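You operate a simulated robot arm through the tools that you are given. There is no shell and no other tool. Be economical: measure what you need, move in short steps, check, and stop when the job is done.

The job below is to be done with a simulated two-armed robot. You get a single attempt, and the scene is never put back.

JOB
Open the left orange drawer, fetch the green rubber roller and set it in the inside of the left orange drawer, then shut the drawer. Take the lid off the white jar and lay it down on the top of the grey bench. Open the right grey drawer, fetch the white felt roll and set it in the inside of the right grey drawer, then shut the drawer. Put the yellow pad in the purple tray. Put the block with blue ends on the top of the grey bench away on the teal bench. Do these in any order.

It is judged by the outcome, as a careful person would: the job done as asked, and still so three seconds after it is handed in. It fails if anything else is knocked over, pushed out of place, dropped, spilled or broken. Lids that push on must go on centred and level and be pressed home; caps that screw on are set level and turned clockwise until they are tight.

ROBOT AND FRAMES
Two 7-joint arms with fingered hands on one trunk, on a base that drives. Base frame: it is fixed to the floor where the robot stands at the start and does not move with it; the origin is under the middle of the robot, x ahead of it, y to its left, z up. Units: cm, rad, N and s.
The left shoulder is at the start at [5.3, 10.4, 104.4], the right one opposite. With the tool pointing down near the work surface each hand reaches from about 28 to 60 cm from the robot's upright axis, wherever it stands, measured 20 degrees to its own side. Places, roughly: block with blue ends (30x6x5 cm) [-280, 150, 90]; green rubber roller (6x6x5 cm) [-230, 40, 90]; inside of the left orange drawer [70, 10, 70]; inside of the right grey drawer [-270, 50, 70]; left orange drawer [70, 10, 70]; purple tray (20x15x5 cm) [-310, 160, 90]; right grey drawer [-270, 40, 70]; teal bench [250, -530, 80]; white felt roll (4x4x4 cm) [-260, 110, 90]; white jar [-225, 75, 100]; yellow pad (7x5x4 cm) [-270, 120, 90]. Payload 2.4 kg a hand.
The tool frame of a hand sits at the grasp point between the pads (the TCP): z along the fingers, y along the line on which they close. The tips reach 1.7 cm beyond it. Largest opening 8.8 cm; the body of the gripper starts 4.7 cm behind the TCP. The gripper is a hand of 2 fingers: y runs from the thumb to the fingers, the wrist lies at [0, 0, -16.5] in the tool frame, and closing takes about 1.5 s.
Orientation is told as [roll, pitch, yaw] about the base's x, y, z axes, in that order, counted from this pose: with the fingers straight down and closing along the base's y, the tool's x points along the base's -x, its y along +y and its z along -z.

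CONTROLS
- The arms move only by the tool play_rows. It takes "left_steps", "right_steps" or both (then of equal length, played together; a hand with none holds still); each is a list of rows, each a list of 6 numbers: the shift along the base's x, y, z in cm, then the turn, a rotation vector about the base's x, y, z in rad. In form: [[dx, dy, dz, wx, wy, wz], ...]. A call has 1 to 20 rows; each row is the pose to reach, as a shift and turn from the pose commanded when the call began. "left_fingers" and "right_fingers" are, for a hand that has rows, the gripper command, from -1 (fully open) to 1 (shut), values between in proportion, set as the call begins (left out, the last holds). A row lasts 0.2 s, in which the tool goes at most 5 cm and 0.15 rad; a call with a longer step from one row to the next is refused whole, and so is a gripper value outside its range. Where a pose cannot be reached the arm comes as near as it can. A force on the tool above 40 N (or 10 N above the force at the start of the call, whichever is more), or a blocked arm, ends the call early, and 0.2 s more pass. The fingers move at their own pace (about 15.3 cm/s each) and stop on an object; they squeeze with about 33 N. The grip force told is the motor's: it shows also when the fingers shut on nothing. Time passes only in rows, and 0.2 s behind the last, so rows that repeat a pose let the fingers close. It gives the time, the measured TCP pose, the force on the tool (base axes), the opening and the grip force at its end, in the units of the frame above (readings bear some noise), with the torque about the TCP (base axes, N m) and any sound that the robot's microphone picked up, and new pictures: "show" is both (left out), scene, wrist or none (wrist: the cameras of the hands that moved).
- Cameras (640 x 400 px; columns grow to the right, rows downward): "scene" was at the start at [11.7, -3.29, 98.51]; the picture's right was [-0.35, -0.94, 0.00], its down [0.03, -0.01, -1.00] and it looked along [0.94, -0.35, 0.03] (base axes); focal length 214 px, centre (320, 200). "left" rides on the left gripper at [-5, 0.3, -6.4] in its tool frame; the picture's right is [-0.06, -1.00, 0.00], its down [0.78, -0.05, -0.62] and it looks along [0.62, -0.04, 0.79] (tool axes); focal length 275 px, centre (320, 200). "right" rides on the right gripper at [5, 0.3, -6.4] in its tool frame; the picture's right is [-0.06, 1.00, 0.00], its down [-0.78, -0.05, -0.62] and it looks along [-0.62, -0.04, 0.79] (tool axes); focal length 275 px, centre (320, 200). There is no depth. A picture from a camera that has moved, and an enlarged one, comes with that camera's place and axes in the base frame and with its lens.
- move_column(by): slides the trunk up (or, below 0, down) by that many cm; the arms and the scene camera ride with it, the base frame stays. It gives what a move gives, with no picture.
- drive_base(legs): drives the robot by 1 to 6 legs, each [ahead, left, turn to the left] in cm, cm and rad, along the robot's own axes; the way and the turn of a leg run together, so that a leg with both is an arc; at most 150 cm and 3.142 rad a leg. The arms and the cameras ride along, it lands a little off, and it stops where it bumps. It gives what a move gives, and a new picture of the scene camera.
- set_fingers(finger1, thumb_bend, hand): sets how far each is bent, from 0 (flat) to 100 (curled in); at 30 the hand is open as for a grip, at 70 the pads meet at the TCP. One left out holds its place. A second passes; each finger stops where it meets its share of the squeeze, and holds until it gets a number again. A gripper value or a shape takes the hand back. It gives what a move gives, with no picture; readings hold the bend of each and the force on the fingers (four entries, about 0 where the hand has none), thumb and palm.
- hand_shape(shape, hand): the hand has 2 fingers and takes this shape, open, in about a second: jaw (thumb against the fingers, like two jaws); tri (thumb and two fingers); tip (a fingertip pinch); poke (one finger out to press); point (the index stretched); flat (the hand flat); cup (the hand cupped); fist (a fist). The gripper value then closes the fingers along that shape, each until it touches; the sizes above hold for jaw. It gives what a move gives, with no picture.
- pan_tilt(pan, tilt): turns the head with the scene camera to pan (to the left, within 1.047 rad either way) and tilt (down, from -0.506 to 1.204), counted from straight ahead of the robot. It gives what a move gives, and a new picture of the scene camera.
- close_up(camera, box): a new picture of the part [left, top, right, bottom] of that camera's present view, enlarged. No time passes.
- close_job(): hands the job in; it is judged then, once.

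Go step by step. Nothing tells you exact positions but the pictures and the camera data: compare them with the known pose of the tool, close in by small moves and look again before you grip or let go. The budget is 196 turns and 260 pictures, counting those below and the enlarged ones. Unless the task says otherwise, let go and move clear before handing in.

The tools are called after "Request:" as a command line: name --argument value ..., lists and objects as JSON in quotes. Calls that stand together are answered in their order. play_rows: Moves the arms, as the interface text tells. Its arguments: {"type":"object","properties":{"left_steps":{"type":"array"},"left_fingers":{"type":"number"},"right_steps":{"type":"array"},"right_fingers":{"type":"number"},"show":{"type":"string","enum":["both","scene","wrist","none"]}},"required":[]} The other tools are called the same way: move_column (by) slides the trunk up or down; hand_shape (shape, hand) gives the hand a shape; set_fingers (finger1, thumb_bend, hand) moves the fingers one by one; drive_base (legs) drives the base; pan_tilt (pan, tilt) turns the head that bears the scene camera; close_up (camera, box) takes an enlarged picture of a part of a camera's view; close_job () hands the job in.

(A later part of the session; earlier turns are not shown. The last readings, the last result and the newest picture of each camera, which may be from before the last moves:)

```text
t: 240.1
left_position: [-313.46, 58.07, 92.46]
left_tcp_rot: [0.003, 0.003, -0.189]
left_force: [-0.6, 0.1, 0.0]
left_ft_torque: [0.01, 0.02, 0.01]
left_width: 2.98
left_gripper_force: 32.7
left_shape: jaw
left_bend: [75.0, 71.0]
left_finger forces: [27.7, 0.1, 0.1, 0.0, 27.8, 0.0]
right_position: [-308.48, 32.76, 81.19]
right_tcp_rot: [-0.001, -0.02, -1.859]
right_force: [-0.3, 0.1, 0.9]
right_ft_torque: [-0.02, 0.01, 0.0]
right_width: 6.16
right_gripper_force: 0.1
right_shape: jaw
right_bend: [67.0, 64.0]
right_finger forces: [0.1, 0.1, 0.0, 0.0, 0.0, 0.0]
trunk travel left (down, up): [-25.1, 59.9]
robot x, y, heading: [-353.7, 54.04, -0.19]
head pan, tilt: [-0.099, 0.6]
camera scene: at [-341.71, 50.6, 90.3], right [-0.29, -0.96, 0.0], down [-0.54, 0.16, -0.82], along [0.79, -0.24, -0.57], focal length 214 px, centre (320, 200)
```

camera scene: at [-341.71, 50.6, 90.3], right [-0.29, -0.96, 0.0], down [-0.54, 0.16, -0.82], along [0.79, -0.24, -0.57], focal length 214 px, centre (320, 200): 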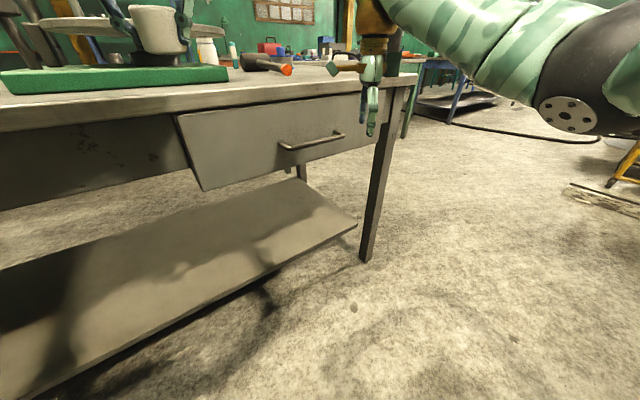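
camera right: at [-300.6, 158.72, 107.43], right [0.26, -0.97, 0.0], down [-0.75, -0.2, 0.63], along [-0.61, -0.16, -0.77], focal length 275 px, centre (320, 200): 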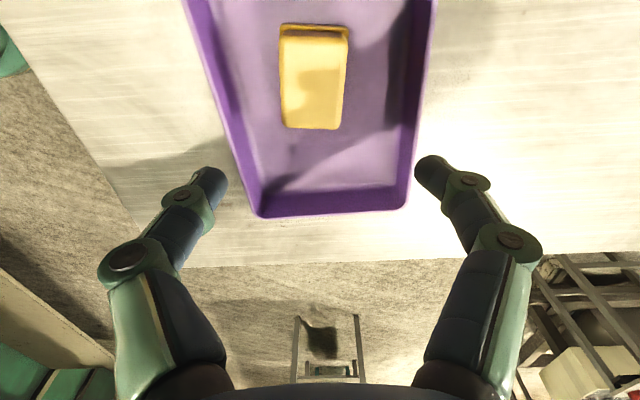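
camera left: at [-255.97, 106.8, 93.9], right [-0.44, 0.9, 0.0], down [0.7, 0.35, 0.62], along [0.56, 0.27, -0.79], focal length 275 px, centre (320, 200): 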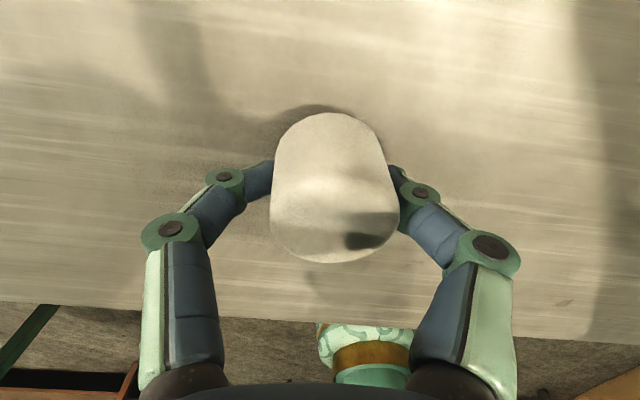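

The handle now triangulates to centre (-293.4, 37.5, 73.6), with the drawer facing 0.346 rad. I yaw the right hand, then pitch it up to point at the handle 9 cm short.

Request:
play_rows --right_steps '[[-1, 0, 0, 0, 0, 0.127], [-1, 0, 0, 0, 0, 0.254], [-1, 0, 0, 0, 0, 0.38], [-1, 0, 0, 0, 0, 0.507], [-1, 0, 0, 0, 0, 0.634]]' --right_fingers -1 --show "none"

Request:
play_rows --right_steps '[[0.3, 0.1, -0.5, 0.0407, -0.1129, 0], [0.8, 0.3, -1, 0.0814, -0.2258, 0], [1.5, 0.5, -2, 0.1221, -0.3387, 0], [2.2, 0.6, -2.8, 0.1628, -0.4516, 0], [3, 0.8, -3.6, 0.2035, -0.5645, 0], [3.8, 1, -4.4, 0.2442, -0.6774, 0], [4.6, 1.1, -5.2, 0.2849, -0.7903, 0], [5.6, 1.3, -6, 0.3256, -0.9032, 0], [6.6, 1.5, -6.8, 0.3663, -1.0161, 0], [7.6, 1.7, -7.6, 0.407, -1.129, 0], [7.6, 1.7, -7.6, 0.407, -1.129, 0]]' --show "both"

```text
t: 241.3
left_position: [-313.38, 58.01, 92.46]
left_tcp_rot: [0.002, 0.002, -0.19]
left_force: [0.2, 0.5, -0.1]
left_ft_torque: [0.03, 0.01, 0.03]
left_width: 2.98
left_gripper_force: 33.2
left_shape: jaw
left_bend: [75.0, 71.0]
left_finger forces: [27.7, 0.0, 0.1, 0.0, 27.7, 0.1]
right_position: [-309.51, 32.87, 81.12]
right_tcp_rot: [-0.001, -0.021, -1.224]
right_force: [-0.3, 0.2, 0.3]
right_ft_torque: [-0.01, -0.01, 0.02]
right_width: 8.8
right_gripper_force: 0.0
right_shape: jaw
right_bend: [30.0, 30.0]
right_finger forces: [0.1, 0.0, 0.1, 0.0, 0.0, 0.1]
trunk travel left (down, up): [-25.1, 59.9]
robot x, y, heading: [-353.57, 54.09, -0.193]
head pan, tilt: [-0.099, 0.6]
```

```text
t: 243.7
left_position: [-313.3, 58.08, 92.51]
left_tcp_rot: [0.003, 0.002, -0.191]
left_force: [0.7, -0.3, -0.3]
left_ft_torque: [-0.02, 0.03, 0.01]
left_width: 2.98
left_gripper_force: 32.2
left_shape: jaw
left_bend: [75.0, 71.0]
left_finger forces: [27.7, 0.0, 0.1, 0.1, 27.8, 0.0]
right_position: [-301.84, 34.39, 73.63]
right_tcp_rot: [1.2, -0.005, -1.244]
right_force: [-0.1, 0.2, 0.7]
right_ft_torque: [0.04, -0.01, -0.01]
right_width: 8.76
right_gripper_force: 0.0
right_shape: jaw
right_bend: [30.0, 30.0]
right_finger forces: [0.1, 0.1, 0.0, 0.0, 0.0, 0.0]
trunk travel left (down, up): [-25.1, 59.9]
robot x, y, heading: [-354.0, 54.27, -0.187]
head pan, tilt: [-0.099, 0.6]
camera scene: at [-341.71, 50.6, 90.3], right [-0.29, -0.96, 0.0], down [-0.54, 0.16, -0.82], along [0.79, -0.24, -0.57], focal length 214 px, centre (320, 200)
camera right: at [-309.09, 37.32, 76.22], right [0.36, 0.06, 0.93], down [-0.31, -0.93, 0.18], along [0.88, -0.36, -0.32], focal length 275 px, centre (320, 200)
```

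scene: 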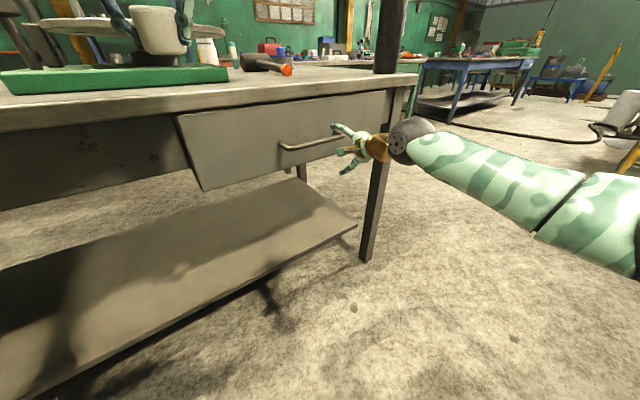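
right: 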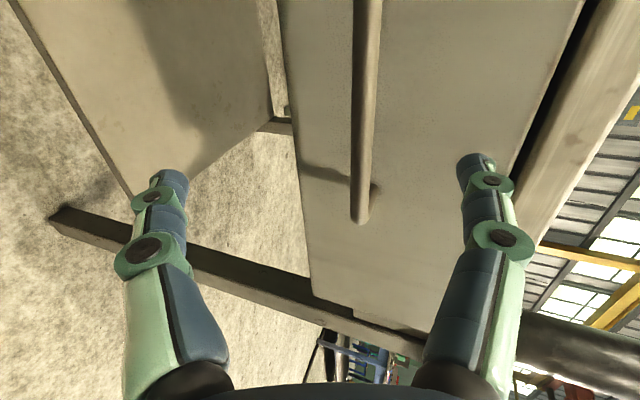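

As with the first drawer, the bar is between the fingers' planes. I advance 6.5 cm and check.

Request:
play_rows --right_steps '[[1.9, 0.68, 0, 0, 0, 0], [3.8, 1.36, 0, 0, 0, 0], [5.3, 1.9, 0, 0, 0, 0], [6.1, 2.2, 0, 0, 0, 0], [6.1, 2.2, 0, 0, 0, 0]]' --show "wrist"

```text
t: 244.9
left_position: [-313.37, 57.94, 92.39]
left_tcp_rot: [0.0, 0.002, -0.19]
left_force: [0.2, 0.1, -0.8]
left_ft_torque: [0.03, -0.01, 0.01]
left_width: 2.97
left_gripper_force: 33.0
left_shape: jaw
left_bend: [75.0, 71.0]
left_finger forces: [27.7, 0.0, 0.0, 0.1, 27.8, 0.0]
right_position: [-295.64, 36.76, 73.58]
right_tcp_rot: [1.199, -0.004, -1.244]
right_force: [1.0, 0.7, -1.1]
right_ft_torque: [0.0, 0.02, 0.01]
right_width: 8.77
right_gripper_force: 0.0
right_shape: jaw
right_bend: [30.0, 30.0]
right_finger forces: [0.0, 0.1, 0.1, 0.0, 0.1, 0.0]
trunk travel left (down, up): [-25.1, 59.9]
robot x, y, heading: [-353.63, 54.16, -0.19]
head pan, tilt: [-0.099, 0.6]
camera right: at [-302.96, 39.63, 76.15], right [0.36, 0.06, 0.93], down [-0.31, -0.93, 0.18], along [0.88, -0.35, -0.32], focal length 275 px, centre (320, 200)
```

right: 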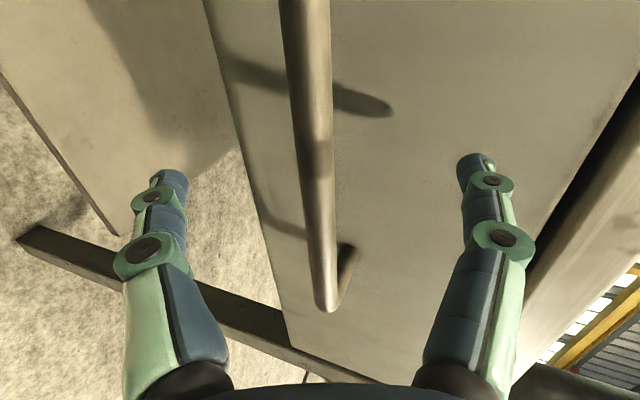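

The bar is between the fingers, so I advance 1 cm and close.

Request:
play_rows --right_steps '[[0.94, 0.34, 0, 0, 0, 0], [0.94, 0.34, 0, 0, 0, 0]]' --show "none"

Request:
play_rows --right_steps '[[0, 0, 0, 0, 0, 0], [0, 0, 0, 0, 0, 0], [0, 0, 0, 0, 0, 0], [0, 0, 0, 0, 0, 0], [0, 0, 0, 0, 0, 0], [0, 0, 0, 0, 0, 0], [0, 0, 0, 0, 0, 0]]' --right_fingers 1 --show "wrist"

Request:
play_rows --right_steps '[[-0.94, -0.34, 0, 0, 0, 0], [-1.88, -0.68, 0, 0, 0, 0], [-2.82, -1.02, 0, 0, 0, 0], [-3.76, -1.36, 0, 0, 0, 0], [-4.7, -1.7, 0, 0, 0, 0], [-5.65, -2.03, 0, 0, 0, 0]]' --show "both"

```text
t: 245.5
left_position: [-313.34, 58.02, 92.43]
left_tcp_rot: [0.002, 0.0, -0.191]
left_force: [-0.9, -0.1, 0.1]
left_ft_torque: [0.0, 0.03, 0.0]
left_width: 2.99
left_gripper_force: 32.7
left_shape: jaw
left_bend: [75.0, 71.0]
left_finger forces: [27.7, 0.0, 0.1, 0.0, 27.8, 0.0]
right_position: [-294.81, 37.02, 73.58]
right_tcp_rot: [1.198, -0.006, -1.243]
right_force: [0.1, -0.5, 0.3]
right_ft_torque: [-0.01, -0.01, -0.03]
right_width: 8.79
right_gripper_force: 0.0
right_shape: jaw
right_bend: [30.0, 30.0]
right_finger forces: [0.0, 0.1, 0.0, 0.0, 0.0, 0.0]
trunk travel left (down, up): [-25.1, 59.9]
robot x, y, heading: [-353.6, 54.15, -0.192]
head pan, tilt: [-0.099, 0.6]
```

```text
t: 247.1
left_position: [-313.21, 57.94, 92.31]
left_tcp_rot: [0.002, 0.003, -0.191]
left_force: [0.9, 0.4, -1.1]
left_ft_torque: [0.04, 0.0, 0.02]
left_width: 3.01
left_gripper_force: 32.7
left_shape: jaw
left_bend: [75.0, 71.0]
left_finger forces: [27.8, 0.1, 0.0, 0.1, 27.7, 0.0]
right_position: [-294.71, 37.0, 73.4]
right_tcp_rot: [1.196, -0.004, -1.242]
right_force: [5.1, 2.7, -12.3]
right_ft_torque: [-0.01, -0.01, 0.01]
right_width: 0.01
right_gripper_force: 33.2
right_shape: jaw
right_bend: [64.0, 77.0]
right_finger forces: [24.7, 0.0, 0.0, 0.1, 30.2, 0.0]
trunk travel left (down, up): [-25.1, 59.9]
robot x, y, heading: [-353.36, 53.77, -0.194]
head pan, tilt: [-0.099, 0.6]
camera right: at [-301.96, 39.96, 76.06], right [0.36, 0.06, 0.93], down [-0.31, -0.93, 0.19], along [0.88, -0.35, -0.32], focal length 275 px, centre (320, 200)
```

right: 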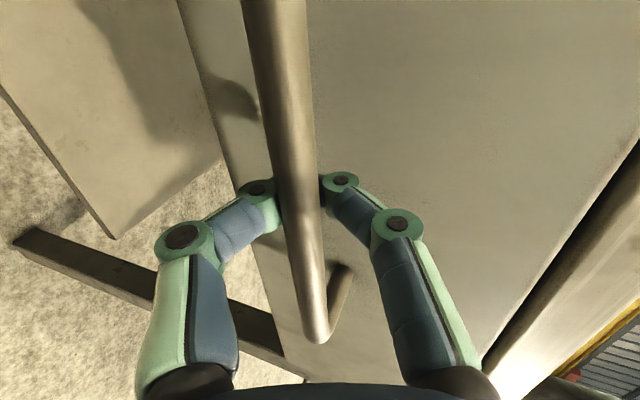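

```text
t: 248.5
left_position: [-313.28, 58.06, 92.33]
left_tcp_rot: [0.0, 0.0, -0.189]
left_force: [-0.5, -0.5, -0.6]
left_ft_torque: [0.01, -0.01, 0.01]
left_width: 2.99
left_gripper_force: 32.9
left_shape: jaw
left_bend: [75.0, 71.0]
left_finger forces: [27.7, 0.0, 0.1, 0.1, 27.8, 0.0]
right_position: [-300.61, 35.12, 73.46]
right_tcp_rot: [1.196, -0.004, -1.243]
right_force: [-0.6, 4.2, -10.5]
right_ft_torque: [0.08, 0.01, -0.05]
right_width: 0.06
right_gripper_force: 32.5
right_shape: jaw
right_bend: [64.0, 77.0]
right_finger forces: [0.1, 0.1, 0.1, 0.0, 33.1, 0.1]
trunk travel left (down, up): [-25.1, 59.9]
robot x, y, heading: [-353.18, 53.93, -0.197]
head pan, tilt: [-0.099, 0.6]
camera scene: at [-341.65, 50.62, 90.29], right [-0.29, -0.96, 0.0], down [-0.54, 0.16, -0.82], along [0.79, -0.24, -0.57], focal length 214 px, centre (320, 200)
camera right: at [-307.72, 37.96, 76.08], right [0.36, 0.06, 0.93], down [-0.31, -0.93, 0.18], along [0.88, -0.35, -0.32], focal length 275 px, centre (320, 200)
```

scene: 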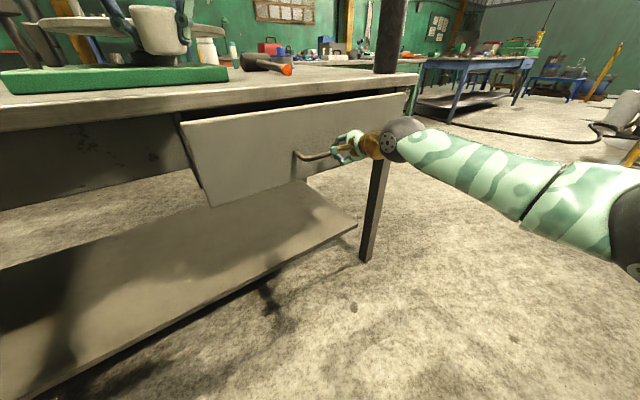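
right: 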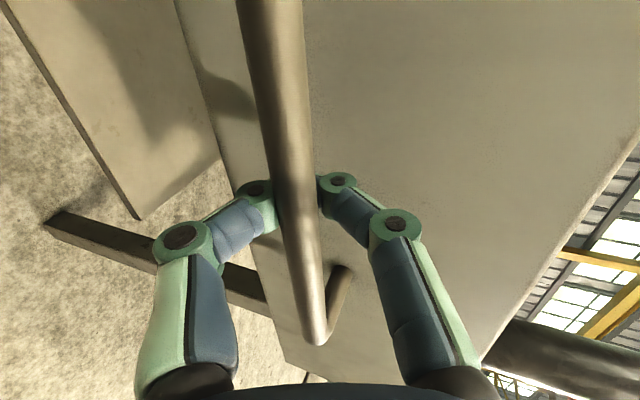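

The drawer is coming out. I pull another 13 cm.

Request:
play_rows --right_steps '[[-1.4, -0.5, 0, 0, 0, 0], [-2.8, -1.0, 0, 0, 0, 0], [-4.2, -1.5, 0, 0, 0, 0], [-5.6, -2.0, 0, 0, 0, 0], [-7, -2.5, 0, 0, 0, 0], [-8.4, -3.0, 0, 0, 0, 0], [-9.8, -3.5, 0, 0, 0, 0], [-11, -3.95, 0, 0, 0, 0], [-12.2, -4.4, 0, 0, 0, 0]]' --show "scene"

```text
t: 250.5
left_position: [-313.25, 57.95, 92.56]
left_tcp_rot: [0.001, 0.003, -0.19]
left_force: [-0.5, -0.2, -0.1]
left_ft_torque: [0.03, 0.01, 0.0]
left_width: 3.0
left_gripper_force: 32.6
left_shape: jaw
left_bend: [75.0, 71.0]
left_finger forces: [27.7, 0.1, 0.1, 0.0, 27.7, 0.0]
right_position: [-312.83, 30.7, 73.44]
right_tcp_rot: [1.197, -0.005, -1.242]
right_force: [-2.3, 5.8, -11.4]
right_ft_torque: [0.09, 0.0, -0.03]
right_width: 0.02
right_gripper_force: 32.8
right_shape: jaw
right_bend: [64.0, 77.0]
right_finger forces: [0.1, 0.0, 0.1, 0.1, 0.5, 0.0]
trunk travel left (down, up): [-25.1, 59.9]
robot x, y, heading: [-353.54, 54.16, -0.194]
head pan, tilt: [-0.099, 0.6]
camera scene: at [-341.67, 50.62, 90.29], right [-0.29, -0.96, 0.0], down [-0.54, 0.16, -0.82], along [0.79, -0.24, -0.57], focal length 214 px, centre (320, 200)
```

scene: 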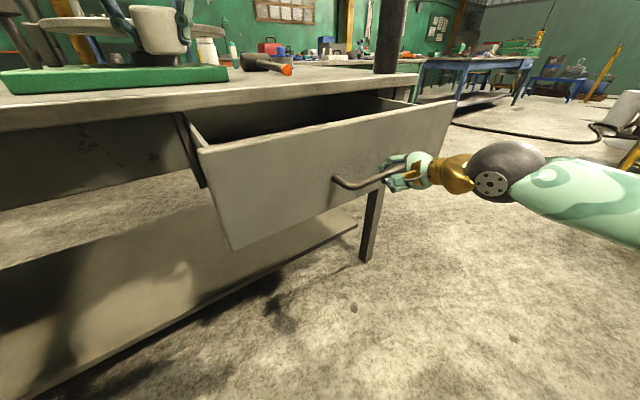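

The drawer is open about 19 cm. I release the handle and draw the right hand straight back.

Request:
play_rows --right_steps '[[0, 0, 0, 0, 0, 0], [0, 0, 0, 0, 0, 0], [0, 0, 0, 0, 0, 0], [0, 0, 0, 0, 0, 0], [0, 0, 0, 0, 0, 0], [0, 0, 0, 0, 0, 0], [-1.9, -0.7, 0, 0, 0, 0], [-3.8, -1.4, 0, 0, 0, 0], [-5.7, -2.1, 0, 0, 0, 0], [-7.6, -2.7, 0, 0, 0, 0], [-7.6, -4.5, 0, 0, 0, 0], [-7.6, -8, 0, 0, 0, 0], [-7.6, -12, 0, 0, 0, 0], [-7.6, -15, 0, 0, 0, 0]]' --right_fingers -1 --show "both"

```text
t: 253.5
left_position: [-313.33, 58.05, 92.5]
left_tcp_rot: [0.001, 0.002, -0.192]
left_force: [0.1, 0.2, -0.3]
left_ft_torque: [-0.01, -0.01, -0.03]
left_width: 2.99
left_gripper_force: 33.5
left_shape: jaw
left_bend: [75.0, 71.0]
left_finger forces: [27.7, 0.0, 0.1, 0.0, 27.8, 0.0]
right_position: [-320.19, 15.63, 73.52]
right_tcp_rot: [1.198, -0.006, -1.243]
right_force: [-0.7, 0.6, -0.6]
right_ft_torque: [-0.02, -0.02, 0.01]
right_width: 8.79
right_gripper_force: 0.1
right_shape: jaw
right_bend: [30.0, 30.0]
right_finger forces: [0.0, 0.0, 0.1, 0.0, 0.1, 0.1]
trunk travel left (down, up): [-25.1, 59.9]
robot x, y, heading: [-353.51, 54.1, -0.192]
head pan, tilt: [-0.099, 0.6]
camera scene: at [-341.72, 50.6, 90.3], right [-0.29, -0.96, 0.0], down [-0.54, 0.16, -0.82], along [0.79, -0.24, -0.57], focal length 214 px, centre (320, 200)
camera right: at [-327.38, 18.54, 76.12], right [0.36, 0.06, 0.93], down [-0.31, -0.93, 0.18], along [0.88, -0.35, -0.32], focal length 275 px, centre (320, 200)
```

scene: 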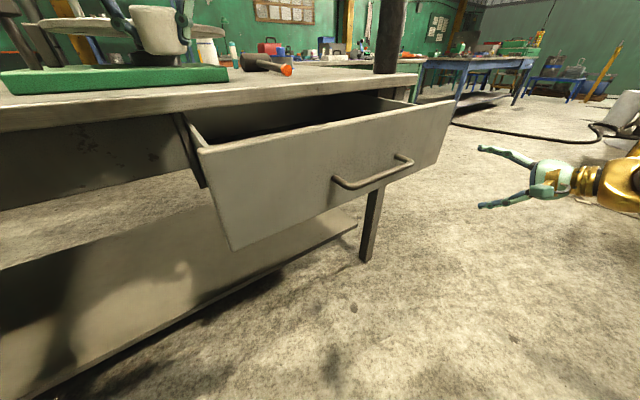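
right: 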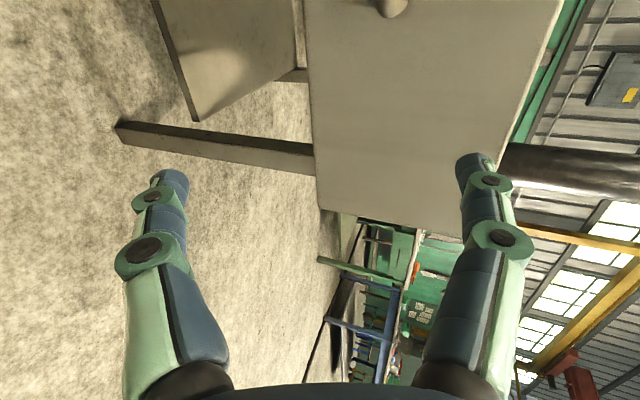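

The drawer is open with the right hand clear. I edge forward 6 cm and bring the left hand, with the felt, over the opening, squared to the drawer.

Request:
drive_base --legs '[[6, 0, 0]]'

Request:
play_rows --left_steps '[[1.2, -3.5, 1, 0, 0, 0.08], [2.4, -7, 2, 0, 0, 0.16], [3.6, -10.5, 2, 0, 0, 0.24], [4.8, -14, 2, 0, 0, 0.32], [6, -17.5, 2, 0, 0, 0.42], [7.5, -21.5, 2, 0, 0, 0.536], [7.5, -21.5, 2, 0, 0, 0.536]]' --show "both"

```text
t: 254.4
left_position: [-307.44, 56.81, 92.36]
left_tcp_rot: [0.001, 0.001, -0.192]
left_force: [-0.2, 0.3, 0.9]
left_ft_torque: [0.01, 0.0, 0.0]
left_width: 2.98
left_gripper_force: 32.7
left_shape: jaw
left_bend: [75.0, 71.0]
left_finger forces: [27.6, 0.0, 0.1, 0.0, 27.8, 0.0]
right_position: [-314.32, 14.56, 73.44]
right_tcp_rot: [1.198, -0.005, -1.241]
right_force: [0.3, 0.4, -0.2]
right_ft_torque: [0.02, 0.01, 0.03]
right_width: 8.79
right_gripper_force: 0.0
right_shape: jaw
right_bend: [30.0, 30.0]
right_finger forces: [0.0, 0.0, 0.0, 0.0, 0.0, 0.0]
trunk travel left (down, up): [-25.1, 59.9]
robot x, y, heading: [-347.48, 52.82, -0.193]
head pan, tilt: [-0.099, 0.6]
camera scene: at [-335.74, 49.42, 90.3], right [-0.29, -0.96, 0.0], down [-0.54, 0.16, -0.82], along [0.79, -0.24, -0.57], focal length 214 px, centre (320, 200)
```

scene: 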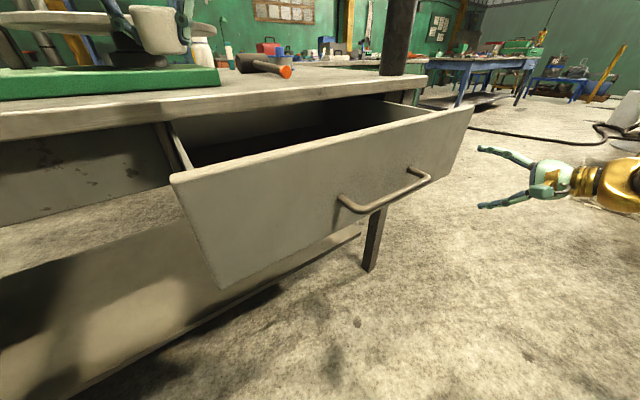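

```text
t: 256.0
left_position: [-299.83, 35.45, 94.49]
left_tcp_rot: [0.001, 0.001, 0.342]
left_force: [0.4, 0.2, -0.4]
left_ft_torque: [0.0, 0.04, 0.02]
left_width: 2.98
left_gripper_force: 33.4
left_shape: jaw
left_bend: [75.0, 71.0]
left_finger forces: [26.4, 0.1, 0.0, 0.1, 27.1, 0.0]
right_position: [-314.12, 14.53, 73.53]
right_tcp_rot: [1.199, -0.004, -1.244]
right_force: [0.5, 0.5, -0.7]
right_ft_torque: [0.02, 0.0, 0.0]
right_width: 8.82
right_gripper_force: 0.0
right_shape: jaw
right_bend: [30.0, 30.0]
right_finger forces: [0.0, 0.0, 0.0, 0.1, 0.1, 0.0]
trunk travel left (down, up): [-25.1, 59.9]
robot x, y, heading: [-347.8, 52.69, -0.192]
head pan, tilt: [-0.099, 0.6]
camera scene: at [-335.74, 49.39, 90.3], right [-0.29, -0.96, 0.0], down [-0.54, 0.16, -0.82], along [0.79, -0.24, -0.57], focal length 214 px, centre (320, 200)
camera left: at [-295.26, 37.31, 100.79], right [0.39, -0.92, 0.0], down [-0.72, -0.31, 0.62], along [-0.57, -0.24, -0.79], focal length 275 px, centre (320, 200)
```

scene: 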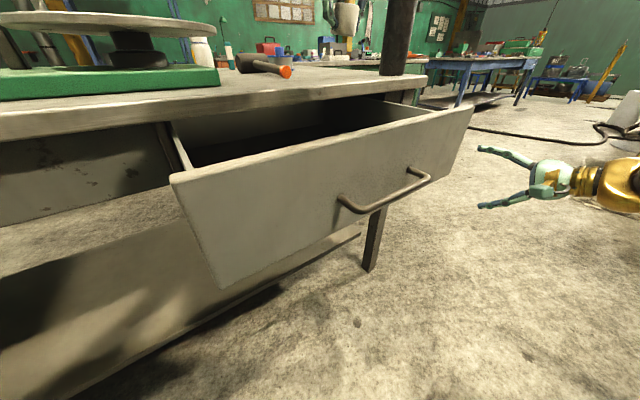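
left: 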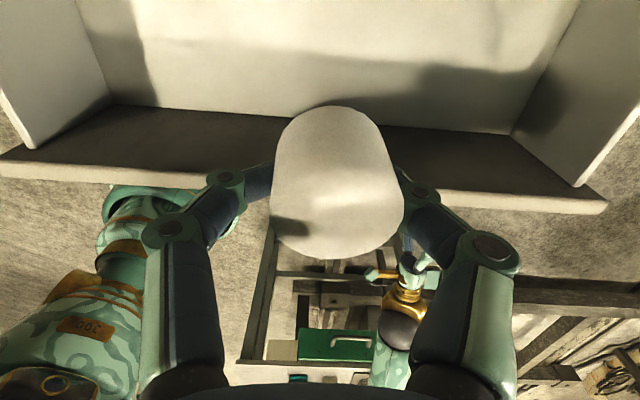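

The felt is centred over the open drawer. I lower it in.

Request:
play_rows --left_steps '[[0, 0, -3, 0, 0, 0], [0, 0, -6, 0, 0, 0], [0, 0, -9, 0, 0, 0], [0, 0, -12, 0, 0, 0], [0, 0, -15, 0, 0, 0], [0, 0, -18, 0, 0, 0], [0, 0, -20, 0, 0, 0]]' --show "both"

```text
t: 257.6
left_position: [-299.98, 35.36, 74.49]
left_tcp_rot: [0.0, -0.002, 0.345]
left_force: [-1.3, -0.3, -0.1]
left_ft_torque: [0.0, 0.03, 0.0]
left_width: 2.98
left_gripper_force: 33.0
left_shape: jaw
left_bend: [76.0, 71.0]
left_finger forces: [26.3, 0.1, 0.0, 0.0, 26.7, 0.0]
right_position: [-314.13, 14.59, 73.49]
right_tcp_rot: [1.197, -0.006, -1.241]
right_force: [-0.3, 0.4, 0.5]
right_ft_torque: [0.01, 0.01, 0.04]
right_width: 8.76
right_gripper_force: 0.1
right_shape: jaw
right_bend: [30.0, 30.0]
right_finger forces: [0.0, 0.1, 0.0, 0.1, 0.1, 0.0]
trunk travel left (down, up): [-25.1, 59.9]
robot x, y, heading: [-347.73, 52.79, -0.191]
head pan, tilt: [-0.099, 0.6]
camera scene: at [-335.73, 49.41, 90.3], right [-0.29, -0.96, 0.0], down [-0.54, 0.16, -0.82], along [0.79, -0.24, -0.57], focal length 214 px, centre (320, 200)
camera left: at [-295.37, 37.24, 80.8], right [0.4, -0.92, 0.0], down [-0.72, -0.31, 0.62], along [-0.57, -0.24, -0.79], focal length 275 px, centre (320, 200)
```

scene: 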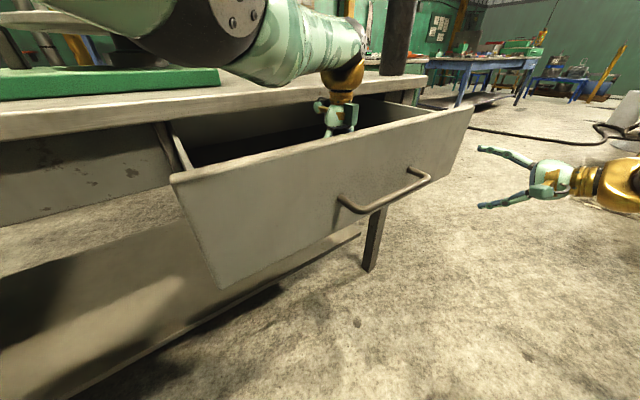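
left: 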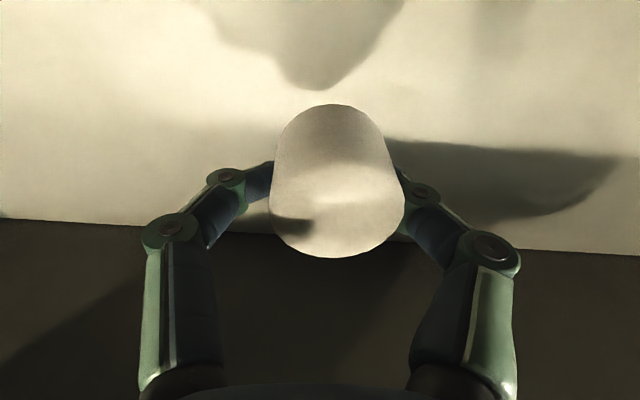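

Request:
play_rows --left_steps '[[0, 0, -0.8, 0, 0, 0], [0, 0, -1.6, 0, 0, 0], [0, 0, -2.4, 0, 0, 0], [0, 0, -3.2, 0, 0, 0]]' --show "wrist"

```text
t: 258.6
left_position: [-300.21, 35.58, 72.19]
left_tcp_rot: [-0.001, -0.002, 0.344]
left_force: [0.0, -0.5, 0.0]
left_ft_torque: [0.04, 0.01, -0.01]
left_width: 2.97
left_gripper_force: 33.1
left_shape: jaw
left_bend: [76.0, 71.0]
left_finger forces: [25.9, 0.1, 0.0, 0.0, 26.7, 0.0]
left hand out of reach, approached as far as the arm can: row 3, 4
right_position: [-314.21, 14.49, 73.43]
right_tcp_rot: [1.196, -0.006, -1.244]
right_force: [-0.2, -0.3, 0.0]
right_ft_torque: [0.03, 0.0, 0.02]
right_width: 8.79
right_gripper_force: 0.1
right_shape: jaw
right_bend: [30.0, 30.0]
right_finger forces: [0.0, 0.0, 0.0, 0.0, 0.0, 0.0]
trunk travel left (down, up): [-25.1, 59.9]
robot x, y, heading: [-347.54, 52.95, -0.192]
head pan, tilt: [-0.099, 0.6]
camera left: at [-295.5, 37.5, 78.5], right [0.4, -0.92, 0.0], down [-0.72, -0.31, 0.62], along [-0.57, -0.24, -0.79], focal length 275 px, centre (320, 200)
```

left: 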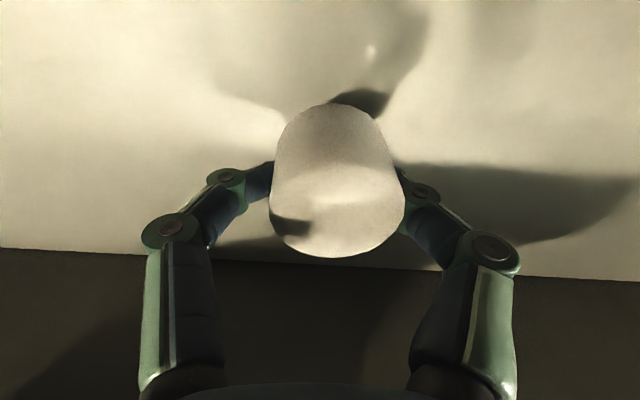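

The arm is at its lower limit; I use the trunk to lower further in small steps.

Request:
move_column --by -1.5

Request:
move_column --by -1

Request:
close_up --camera "left" --box '[0, 0, 640, 400]'

Request:
close_up --camera "scene" --box '[150, 0, 470, 200]'

```text
t: 259.3
left_position: [-300.01, 35.71, 70.58]
left_tcp_rot: [0.002, 0.003, 0.344]
left_force: [0.0, 0.3, -1.0]
left_ft_torque: [0.02, 0.03, 0.02]
left_width: 2.98
left_gripper_force: 32.7
left_shape: jaw
left_bend: [76.0, 72.0]
left_finger forces: [26.5, 0.0, 0.1, 0.1, 27.2, 0.0]
right_position: [-314.11, 14.42, 71.96]
right_tcp_rot: [1.199, -0.008, -1.242]
right_force: [0.0, -0.4, -0.4]
right_ft_torque: [-0.01, 0.03, 0.02]
right_width: 8.77
right_gripper_force: 0.1
right_shape: jaw
right_bend: [30.0, 30.0]
right_finger forces: [0.1, 0.0, 0.0, 0.1, 0.0, 0.0]
trunk travel left (down, up): [-23.6, 61.4]
robot x, y, heading: [-347.45, 52.91, -0.198]
head pan, tilt: [-0.099, 0.6]
```

```text
t: 259.8
left_position: [-300.15, 35.5, 69.86]
left_tcp_rot: [-0.005, 0.0, 0.344]
left_force: [1.6, -1.4, 23.0]
left_ft_torque: [-0.19, -0.04, -0.12]
left_width: 3.34
left_gripper_force: 32.9
left_shape: jaw
left_bend: [79.0, 76.0]
left_finger forces: [26.5, 0.0, 0.1, 0.0, 28.4, 0.0]
right_position: [-314.35, 14.56, 71.22]
right_tcp_rot: [1.199, -0.007, -1.242]
right_force: [0.4, 0.6, 0.2]
right_ft_torque: [0.0, 0.0, 0.01]
right_width: 8.81
right_gripper_force: 0.0
right_shape: jaw
right_bend: [30.0, 30.0]
right_finger forces: [0.1, 0.0, 0.1, 0.0, 0.0, 0.0]
trunk travel left (down, up): [-22.6, 62.4]
robot x, y, heading: [-347.59, 52.63, -0.188]
head pan, tilt: [-0.099, 0.6]
```

```text
1.00 times, centred on (320, 200) of left (not enlarged: the box is as wide or as high as the picture)
camera zoom: at [-295.56, 37.43, 76.22], right [0.39, -0.92, 0.0], down [-0.72, -0.31, 0.62], along [-0.57, -0.25, -0.79], focal length 275 px, centre (320, 200)
```

zoom: 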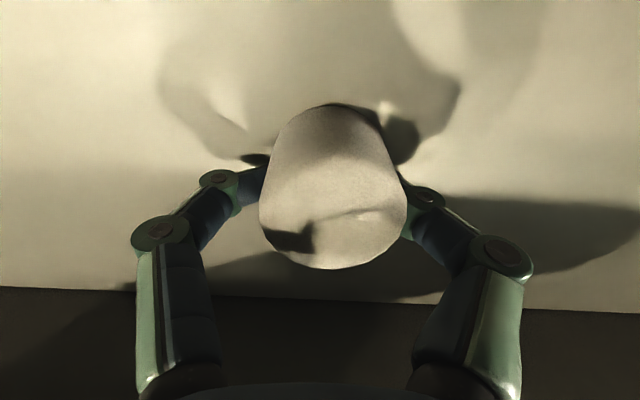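

```text
2.00 times, centred on (310, 100) of scene
camera zoom: at [-335.73, 49.43, 87.85], right [-0.29, -0.96, 0.0], down [-0.54, 0.16, -0.83], along [0.79, -0.24, -0.56], focal length 429 px, centre (340, 400)
```

zoom: 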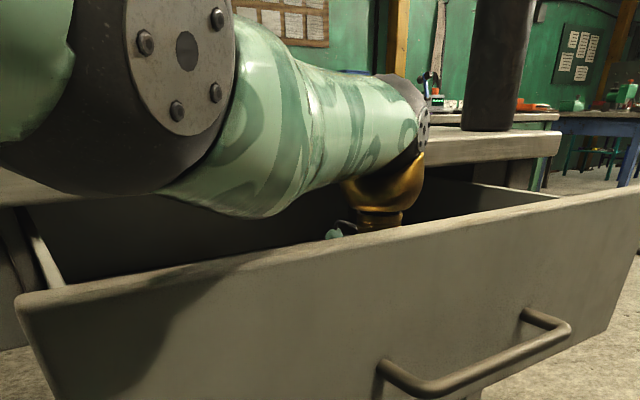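

The felt has touched the drawer floor. I ease up slightly, open the left hand, and lift it straight out.

Request:
move_column --by 0.5

Request:
play_rows --left_steps '[[0, 0, 0, 0, 0, 0], [0, 0, 0, 0, 0, 0], [0, 0, 0, 0, 0, 0], [0, 0, 0, 0, 0, 0], [0, 0, 0, 0, 0, 0]]' --left_fingers -0.6 --show "none"

Request:
move_column --by 10

Request:
play_rows --left_steps '[[0, 0, 3, 0, 0, 0], [0, 0, 6, 0, 0, 0], [0, 0, 9, 0, 0, 0], [0, 0, 12, 0, 0, 0]]' --show "wrist"

```text
t: 260.4
left_position: [-300.24, 35.67, 70.02]
left_tcp_rot: [0.003, 0.001, 0.343]
left_force: [-1.2, -0.3, 4.3]
left_ft_torque: [-0.09, 0.02, -0.03]
left_width: 3.34
left_gripper_force: 32.7
left_shape: jaw
left_bend: [79.0, 76.0]
left_finger forces: [28.0, 0.0, 0.0, 0.0, 24.9, 0.0]
right_position: [-314.24, 14.46, 71.5]
right_tcp_rot: [1.2, -0.006, -1.245]
right_force: [-0.1, 1.4, 0.4]
right_ft_torque: [-0.06, 0.0, -0.03]
right_width: 8.8
right_gripper_force: 0.1
right_shape: jaw
right_bend: [30.0, 30.0]
right_finger forces: [0.1, 0.1, 0.2, 0.0, 0.0, 0.0]
trunk travel left (down, up): [-23.1, 61.9]
robot x, y, heading: [-347.36, 52.88, -0.19]
head pan, tilt: [-0.099, 0.6]
```

```text
t: 261.6
left_position: [-300.2, 35.54, 70.07]
left_tcp_rot: [0.002, 0.001, 0.343]
left_force: [-0.7, -0.2, -1.1]
left_ft_torque: [0.03, 0.0, -0.03]
left_width: 7.01
left_gripper_force: 0.0
left_shape: jaw
left_bend: [59.0, 55.0]
left_finger forces: [0.1, 0.1, 0.0, 0.0, 0.1, 0.1]
right_position: [-314.07, 14.39, 71.45]
right_tcp_rot: [1.197, -0.006, -1.243]
right_force: [0.6, 0.1, 0.0]
right_ft_torque: [-0.03, -0.03, -0.01]
right_width: 8.81
right_gripper_force: 0.0
right_shape: jaw
right_bend: [30.0, 30.0]
right_finger forces: [0.0, 0.1, 0.1, 0.0, 0.0, 0.0]
trunk travel left (down, up): [-23.1, 61.9]
robot x, y, heading: [-347.87, 52.76, -0.188]
head pan, tilt: [-0.099, 0.6]
```

```text
t: 262.9
left_position: [-299.99, 35.55, 82.23]
left_tcp_rot: [-0.023, -0.04, 0.343]
left_force: [-0.1, -0.2, -0.2]
left_ft_torque: [0.01, 0.01, -0.02]
left_width: 7.02
left_gripper_force: 0.0
left_shape: jaw
left_bend: [59.0, 55.0]
left_finger forces: [0.0, 0.0, 0.1, 0.0, 0.0, 0.1]
right_position: [-314.21, 14.5, 81.47]
right_tcp_rot: [1.198, -0.006, -1.243]
right_force: [-0.2, 0.4, 0.5]
right_ft_torque: [0.01, -0.01, -0.01]
right_width: 8.78
right_gripper_force: 0.2
right_shape: jaw
right_bend: [30.0, 30.0]
right_finger forces: [0.0, 0.0, 0.1, 0.0, 0.1, 0.0]
trunk travel left (down, up): [-33.1, 51.9]
robot x, y, heading: [-347.56, 52.8, -0.191]
head pan, tilt: [-0.099, 0.6]
```

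```text
t: 263.9
left_position: [-300.07, 35.76, 94.44]
left_tcp_rot: [-0.023, -0.039, 0.345]
left_force: [0.3, -0.2, 0.7]
left_ft_torque: [0.0, 0.01, 0.02]
left_width: 7.03
left_gripper_force: 0.1
left_shape: jaw
left_bend: [59.0, 55.0]
left_finger forces: [0.1, 0.0, 0.0, 0.0, 0.1, 0.1]
right_position: [-314.28, 14.54, 81.4]
right_tcp_rot: [1.196, -0.004, -1.242]
right_force: [0.6, 0.1, 0.0]
right_ft_torque: [-0.02, -0.01, -0.01]
right_width: 8.78
right_gripper_force: 0.0
right_shape: jaw
right_bend: [30.0, 30.0]
right_finger forces: [0.0, 0.1, 0.1, 0.1, 0.1, 0.1]
trunk travel left (down, up): [-33.1, 51.9]
robot x, y, heading: [-347.49, 52.87, -0.191]
head pan, tilt: [-0.099, 0.6]
camera left: at [-295.67, 37.63, 100.88], right [0.39, -0.92, 0.03], down [-0.75, -0.3, 0.59], along [-0.53, -0.25, -0.81], focal length 275 px, centre (320, 200)
```

left: 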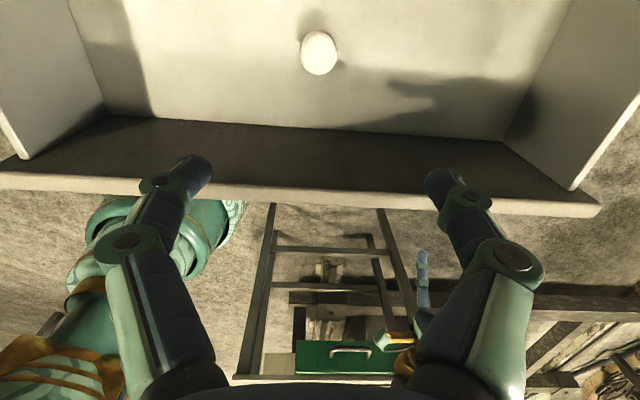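

The felt roll sits in the drawer. I withdraw the left hand to the side, close the right fingers, and line them up in front of the drawer panel just above the handle.

Request:
play_rows --left_steps '[[-1.2, 3.5, 1, 0, 0, 0], [-2.4, 7, 2, 0, 0, 0], [-4, 10.5, 2, 0, 0, 0], [-5.5, 14, 2, 0, 0, 0], [-7, 17.5, 2, 0, 0, 0], [-8.5, 21.5, 2, 0, 0, 0], [-9.5, 23, 2, 0, 0, 0]]' --right_steps '[[0, 0, 0, 0, 0, 0], [0, 0, 0, 0, 0, 0], [0, 0, 0, 0, 0, 0], [-0.8, 4, -1, 0, 0, 0], [-1.5, 8, -2, 0, 0, 0], [-2, 12, -3, 0, 0, 0], [-2.3, 14.7, -3.9, 0, 0, 0]]' --right_fingers 1 --show "both"

```text
t: 265.5
left_position: [-304.55, 60.67, 94.17]
left_tcp_rot: [-0.024, -0.04, 0.342]
left_force: [-0.6, -0.2, -0.1]
left_ft_torque: [0.03, 0.0, 0.0]
left_width: 7.04
left_gripper_force: 0.1
left_shape: jaw
left_bend: [59.0, 55.0]
left_finger forces: [0.0, 0.0, 0.1, 0.1, 0.1, 0.2]
left hand out of reach, approached as far as the arm can: row 2, 3, 4, 5, 6, 7
right_position: [-316.53, 29.3, 77.58]
right_tcp_rot: [1.198, -0.008, -1.245]
right_force: [-0.5, -0.4, -0.8]
right_ft_torque: [0.02, 0.03, 0.0]
right_width: 0.0
right_gripper_force: 33.3
right_shape: jaw
right_bend: [66.0, 72.0]
right_finger forces: [0.0, 0.0, 0.0, 0.1, 0.0, 0.1]
trunk travel left (down, up): [-33.1, 51.9]
robot x, y, heading: [-347.61, 53.05, -0.194]
head pan, tilt: [-0.099, 0.6]
camera scene: at [-336.03, 49.49, 98.32], right [-0.29, -0.96, 0.0], down [-0.54, 0.16, -0.82], along [0.79, -0.24, -0.57], focal length 214 px, centre (320, 200)
camera right: at [-323.76, 32.24, 80.17], right [0.36, 0.06, 0.93], down [-0.31, -0.93, 0.18], along [0.88, -0.36, -0.32], focal length 275 px, centre (320, 200)
camera left: at [-300.13, 62.59, 100.53], right [0.39, -0.92, 0.03], down [-0.75, -0.3, 0.59], along [-0.53, -0.25, -0.81], focal length 275 px, centre (320, 200)
```

scene: 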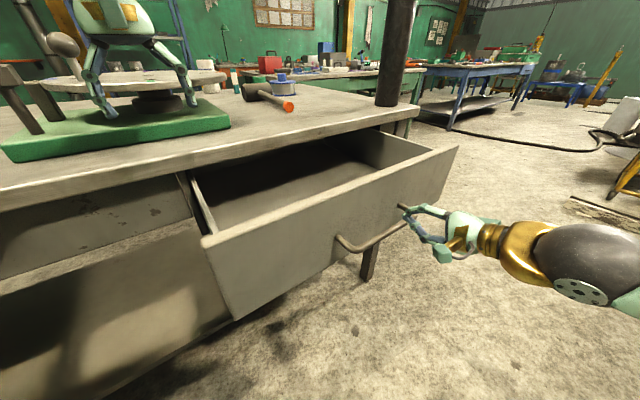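
right: 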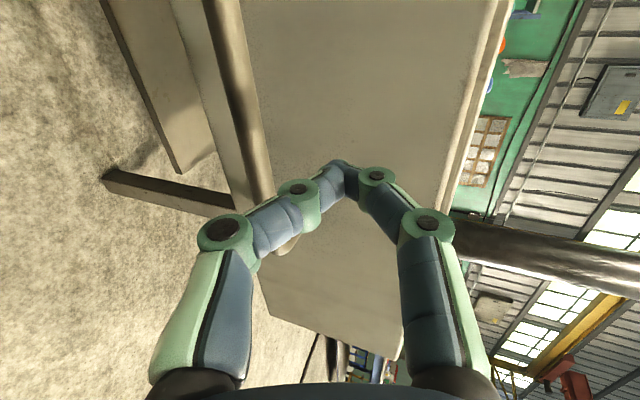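
left: 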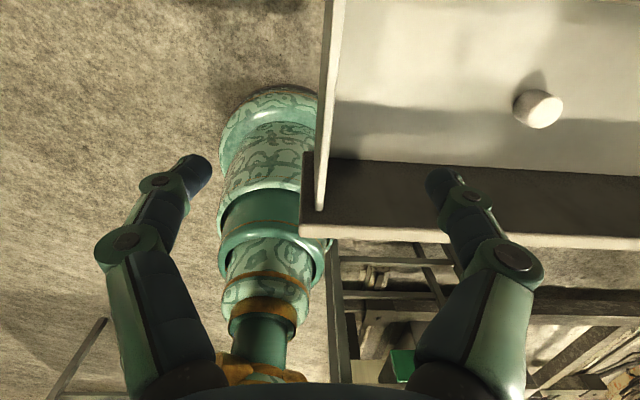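

The closed right fingers face the panel just above the handle. I push forward steadily.

Request:
play_rows --right_steps '[[1.4, 0.51, 0, 0, 0, 0], [2.8, 1.02, 0, 0, 0, 0], [4.2, 1.53, 0, 0, 0, 0], [5.6, 2.03, 0, 0, 0, 0], [7, 2.54, 0, 0, 0, 0], [8.4, 3.05, 0, 0, 0, 0], [9.9, 3.56, 0, 0, 0, 0], [11.3, 4.07, 0, 0, 0, 0], [12.7, 4.58, 0, 0, 0, 0], [14.1, 5.08, 0, 0, 0, 0]]' --show "scene"

```text
t: 267.7
left_position: [-304.41, 60.59, 93.91]
left_tcp_rot: [-0.024, -0.04, 0.343]
left_force: [-1.2, 0.4, 0.2]
left_ft_torque: [0.01, 0.01, -0.02]
left_width: 7.03
left_gripper_force: 0.1
left_shape: jaw
left_bend: [59.0, 55.0]
left_finger forces: [0.0, 0.1, 0.1, 0.0, 0.0, 0.1]
right_position: [-302.23, 34.42, 77.58]
right_tcp_rot: [1.198, -0.007, -1.242]
right_force: [-0.3, -0.6, -0.1]
right_ft_torque: [0.02, 0.04, -0.01]
right_width: 0.0
right_gripper_force: 32.9
right_shape: jaw
right_bend: [68.0, 72.0]
right_finger forces: [0.1, 0.0, 0.0, 0.1, 0.0, 0.0]
trunk travel left (down, up): [-33.1, 51.9]
robot x, y, heading: [-347.29, 53.04, -0.191]
head pan, tilt: [-0.099, 0.6]
camera scene: at [-336.02, 49.49, 98.32], right [-0.29, -0.96, 0.0], down [-0.54, 0.16, -0.82], along [0.79, -0.24, -0.57], focal length 214 px, centre (320, 200)
```

scene: 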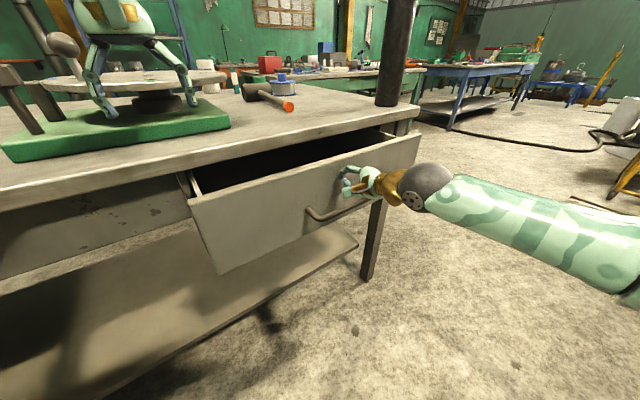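

It slides shut smoothly. I push the rest of the way.

Request:
play_rows --right_steps '[[1.2, 0.42, 0, 0, 0, 0], [2.3, 0.85, 0, 0, 0, 0], [3.5, 1.27, 0, 0, 0, 0], [4.7, 1.7, 0, 0, 0, 0], [5.8, 2.1, 0, 0, 0, 0], [7, 2.5, 0, 0, 0, 0], [8, 2.9, 0, 0, 0, 0], [9, 3.25, 0, 0, 0, 0], [10, 3.6, 0, 0, 0, 0], [11, 3.95, 0, 0, 0, 0]]' --show "scene"

```text
t: 269.9
left_position: [-304.77, 60.33, 94.15]
left_tcp_rot: [-0.025, -0.041, 0.339]
left_force: [0.4, 0.5, -0.4]
left_ft_torque: [0.02, 0.0, 0.03]
left_width: 7.06
left_gripper_force: 0.1
left_shape: jaw
left_bend: [59.0, 55.0]
left_finger forces: [0.0, 0.0, 0.0, 0.0, 0.0, 0.0]
right_position: [-292.02, 38.03, 77.33]
right_tcp_rot: [1.189, -0.005, -1.247]
right_force: [-25.7, -4.6, 4.7]
right_ft_torque: [0.08, -0.13, 0.06]
right_width: 0.15
right_gripper_force: 32.8
right_shape: jaw
right_bend: [73.0, 77.0]
right_finger forces: [0.0, 0.0, 0.1, 0.0, 0.0, 0.0]
trunk travel left (down, up): [-33.1, 51.9]
robot x, y, heading: [-347.7, 52.53, -0.197]
head pan, tilt: [-0.099, 0.6]
stopped in row 10 (right hand): the force on the tool passed its limit at 43 N (the readings are from after the stop); the commanded pose is now the measured one
camera scene: at [-336.35, 49.4, 98.35], right [-0.29, -0.96, 0.0], down [-0.54, 0.16, -0.83], along [0.79, -0.24, -0.56], focal length 214 px, centre (320, 200)
```

scene: 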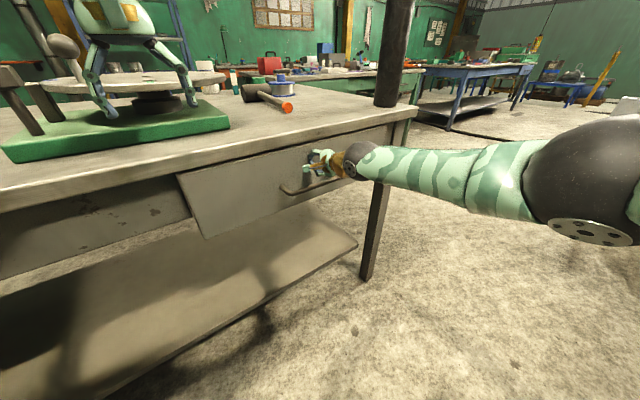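

The drawer is fully shut. I back the right hand off, return it to tool-down, and raise the trunk.

Request:
play_rows --right_steps '[[-1.9, -0.68, 0, 0, 0, 0], [-3.8, -1.36, 0, 0, 0, 0], [-5.6, -2.0, 1, 0, 0, 0], [-7.5, -2.7, 2, 0, 0, 0], [-9.4, -3.4, 3, 0, 0, 0], [-11.3, -4.1, 4, 0, 0, 0], [-13, -4.7, 5, 0, 0, 0]]' --right_fingers -1 --show "none"

Request:
play_rows --right_steps '[[0, 0, 0.5, -0.0407, 0.1129, 0], [0, 0, 1, -0.0814, 0.2258, 0], [0, 0, 2, -0.1221, 0.3387, 0], [0, 0, 3, -0.1628, 0.4516, 0], [0, 0, 4, -0.2035, 0.5645, 0], [0, 0, 5, -0.2442, 0.6774, 0], [0, 0, 6, -0.2849, 0.7903, 0], [0, 0, 7, -0.3256, 0.9032, 0], [0, 0, 8, -0.3663, 1.0161, 0], [0, 0, 8, -0.407, 1.129, 0]]' --show "none"

Request:
move_column --by 20

Request:
pan_tilt --pan 0.6 --tilt 0.6

```text
t: 271.6
left_position: [-304.52, 60.52, 94.13]
left_tcp_rot: [-0.023, -0.039, 0.342]
left_force: [-0.4, -0.5, -0.3]
left_ft_torque: [0.02, -0.01, 0.0]
left_width: 7.04
left_gripper_force: 0.0
left_shape: jaw
left_bend: [59.0, 55.0]
left_finger forces: [0.0, 0.1, 0.0, 0.0, 0.0, 0.0]
right_position: [-304.64, 33.46, 82.12]
right_tcp_rot: [1.19, -0.007, -1.244]
right_force: [-0.2, -0.2, -0.3]
right_ft_torque: [-0.04, -0.01, 0.03]
right_width: 8.77
right_gripper_force: 0.1
right_shape: jaw
right_bend: [30.0, 30.0]
right_finger forces: [0.0, 0.0, 0.1, 0.0, 0.0, 0.0]
trunk travel left (down, up): [-33.1, 51.9]
robot x, y, heading: [-347.39, 52.52, -0.197]
head pan, tilt: [-0.099, 0.6]
```

```text
t: 273.8
left_position: [-304.48, 60.44, 94.03]
left_tcp_rot: [-0.024, -0.038, 0.341]
left_force: [-0.2, 0.1, 0.2]
left_ft_torque: [0.03, -0.03, 0.01]
left_width: 7.03
left_gripper_force: 0.0
left_shape: jaw
left_bend: [59.0, 55.0]
left_finger forces: [0.1, 0.0, 0.1, 0.0, 0.1, 0.1]
right_position: [-304.7, 33.37, 90.42]
right_tcp_rot: [-0.012, -0.021, -1.226]
right_force: [-0.2, 0.5, 0.3]
right_ft_torque: [-0.01, -0.05, -0.01]
right_width: 8.8
right_gripper_force: 0.1
right_shape: jaw
right_bend: [30.0, 30.0]
right_finger forces: [0.0, 0.0, 0.0, 0.0, 0.0, 0.0]
trunk travel left (down, up): [-33.1, 51.9]
robot x, y, heading: [-347.7, 52.83, -0.199]
head pan, tilt: [-0.099, 0.6]
```

```text
t: 275.9
left_position: [-304.48, 60.53, 114.02]
left_tcp_rot: [-0.024, -0.038, 0.341]
left_force: [-0.6, 0.4, -0.6]
left_ft_torque: [0.03, 0.0, 0.0]
left_width: 7.03
left_gripper_force: 0.0
left_shape: jaw
left_bend: [59.0, 55.0]
left_finger forces: [0.0, 0.0, 0.0, 0.0, 0.1, 0.0]
right_position: [-304.66, 33.45, 110.22]
right_tcp_rot: [-0.011, -0.02, -1.227]
right_force: [1.0, -0.7, 0.3]
right_ft_torque: [-0.01, 0.03, -0.02]
right_width: 8.8
right_gripper_force: 0.0
right_shape: jaw
right_bend: [30.0, 30.0]
right_finger forces: [0.0, 0.0, 0.0, 0.0, 0.0, 0.0]
trunk travel left (down, up): [-53.1, 31.9]
robot x, y, heading: [-347.86, 52.82, -0.19]
head pan, tilt: [-0.099, 0.6]
```

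```text
t: 277.0
left_position: [-304.51, 60.62, 113.99]
left_tcp_rot: [-0.025, -0.039, 0.341]
left_force: [0.6, 0.0, -0.1]
left_ft_torque: [0.02, 0.0, 0.01]
left_width: 7.0
left_gripper_force: 0.0
left_shape: jaw
left_bend: [59.0, 55.0]
left_finger forces: [0.1, 0.0, 0.1, 0.0, 0.0, 0.0]
right_position: [-304.67, 33.46, 110.23]
right_tcp_rot: [-0.009, -0.021, -1.229]
right_force: [-0.5, 0.1, -0.4]
right_ft_torque: [-0.01, -0.02, 0.0]
right_width: 8.8
right_gripper_force: 0.0
right_shape: jaw
right_bend: [30.0, 30.0]
right_finger forces: [0.0, 0.0, 0.0, 0.1, 0.0, 0.0]
trunk travel left (down, up): [-53.1, 31.9]
robot x, y, heading: [-347.34, 53.01, -0.191]
head pan, tilt: [0.6, 0.6]
camera scene: at [-336.85, 55.59, 118.43], right [0.39, -0.92, 0.0], down [-0.52, -0.22, -0.82], along [0.76, 0.33, -0.57], focal length 214 px, centre (320, 200)
```

scene: 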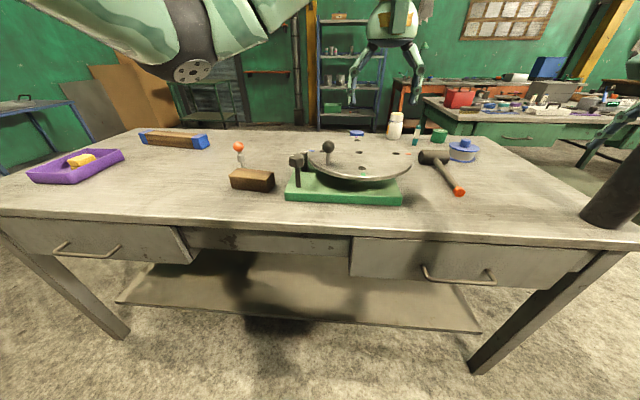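

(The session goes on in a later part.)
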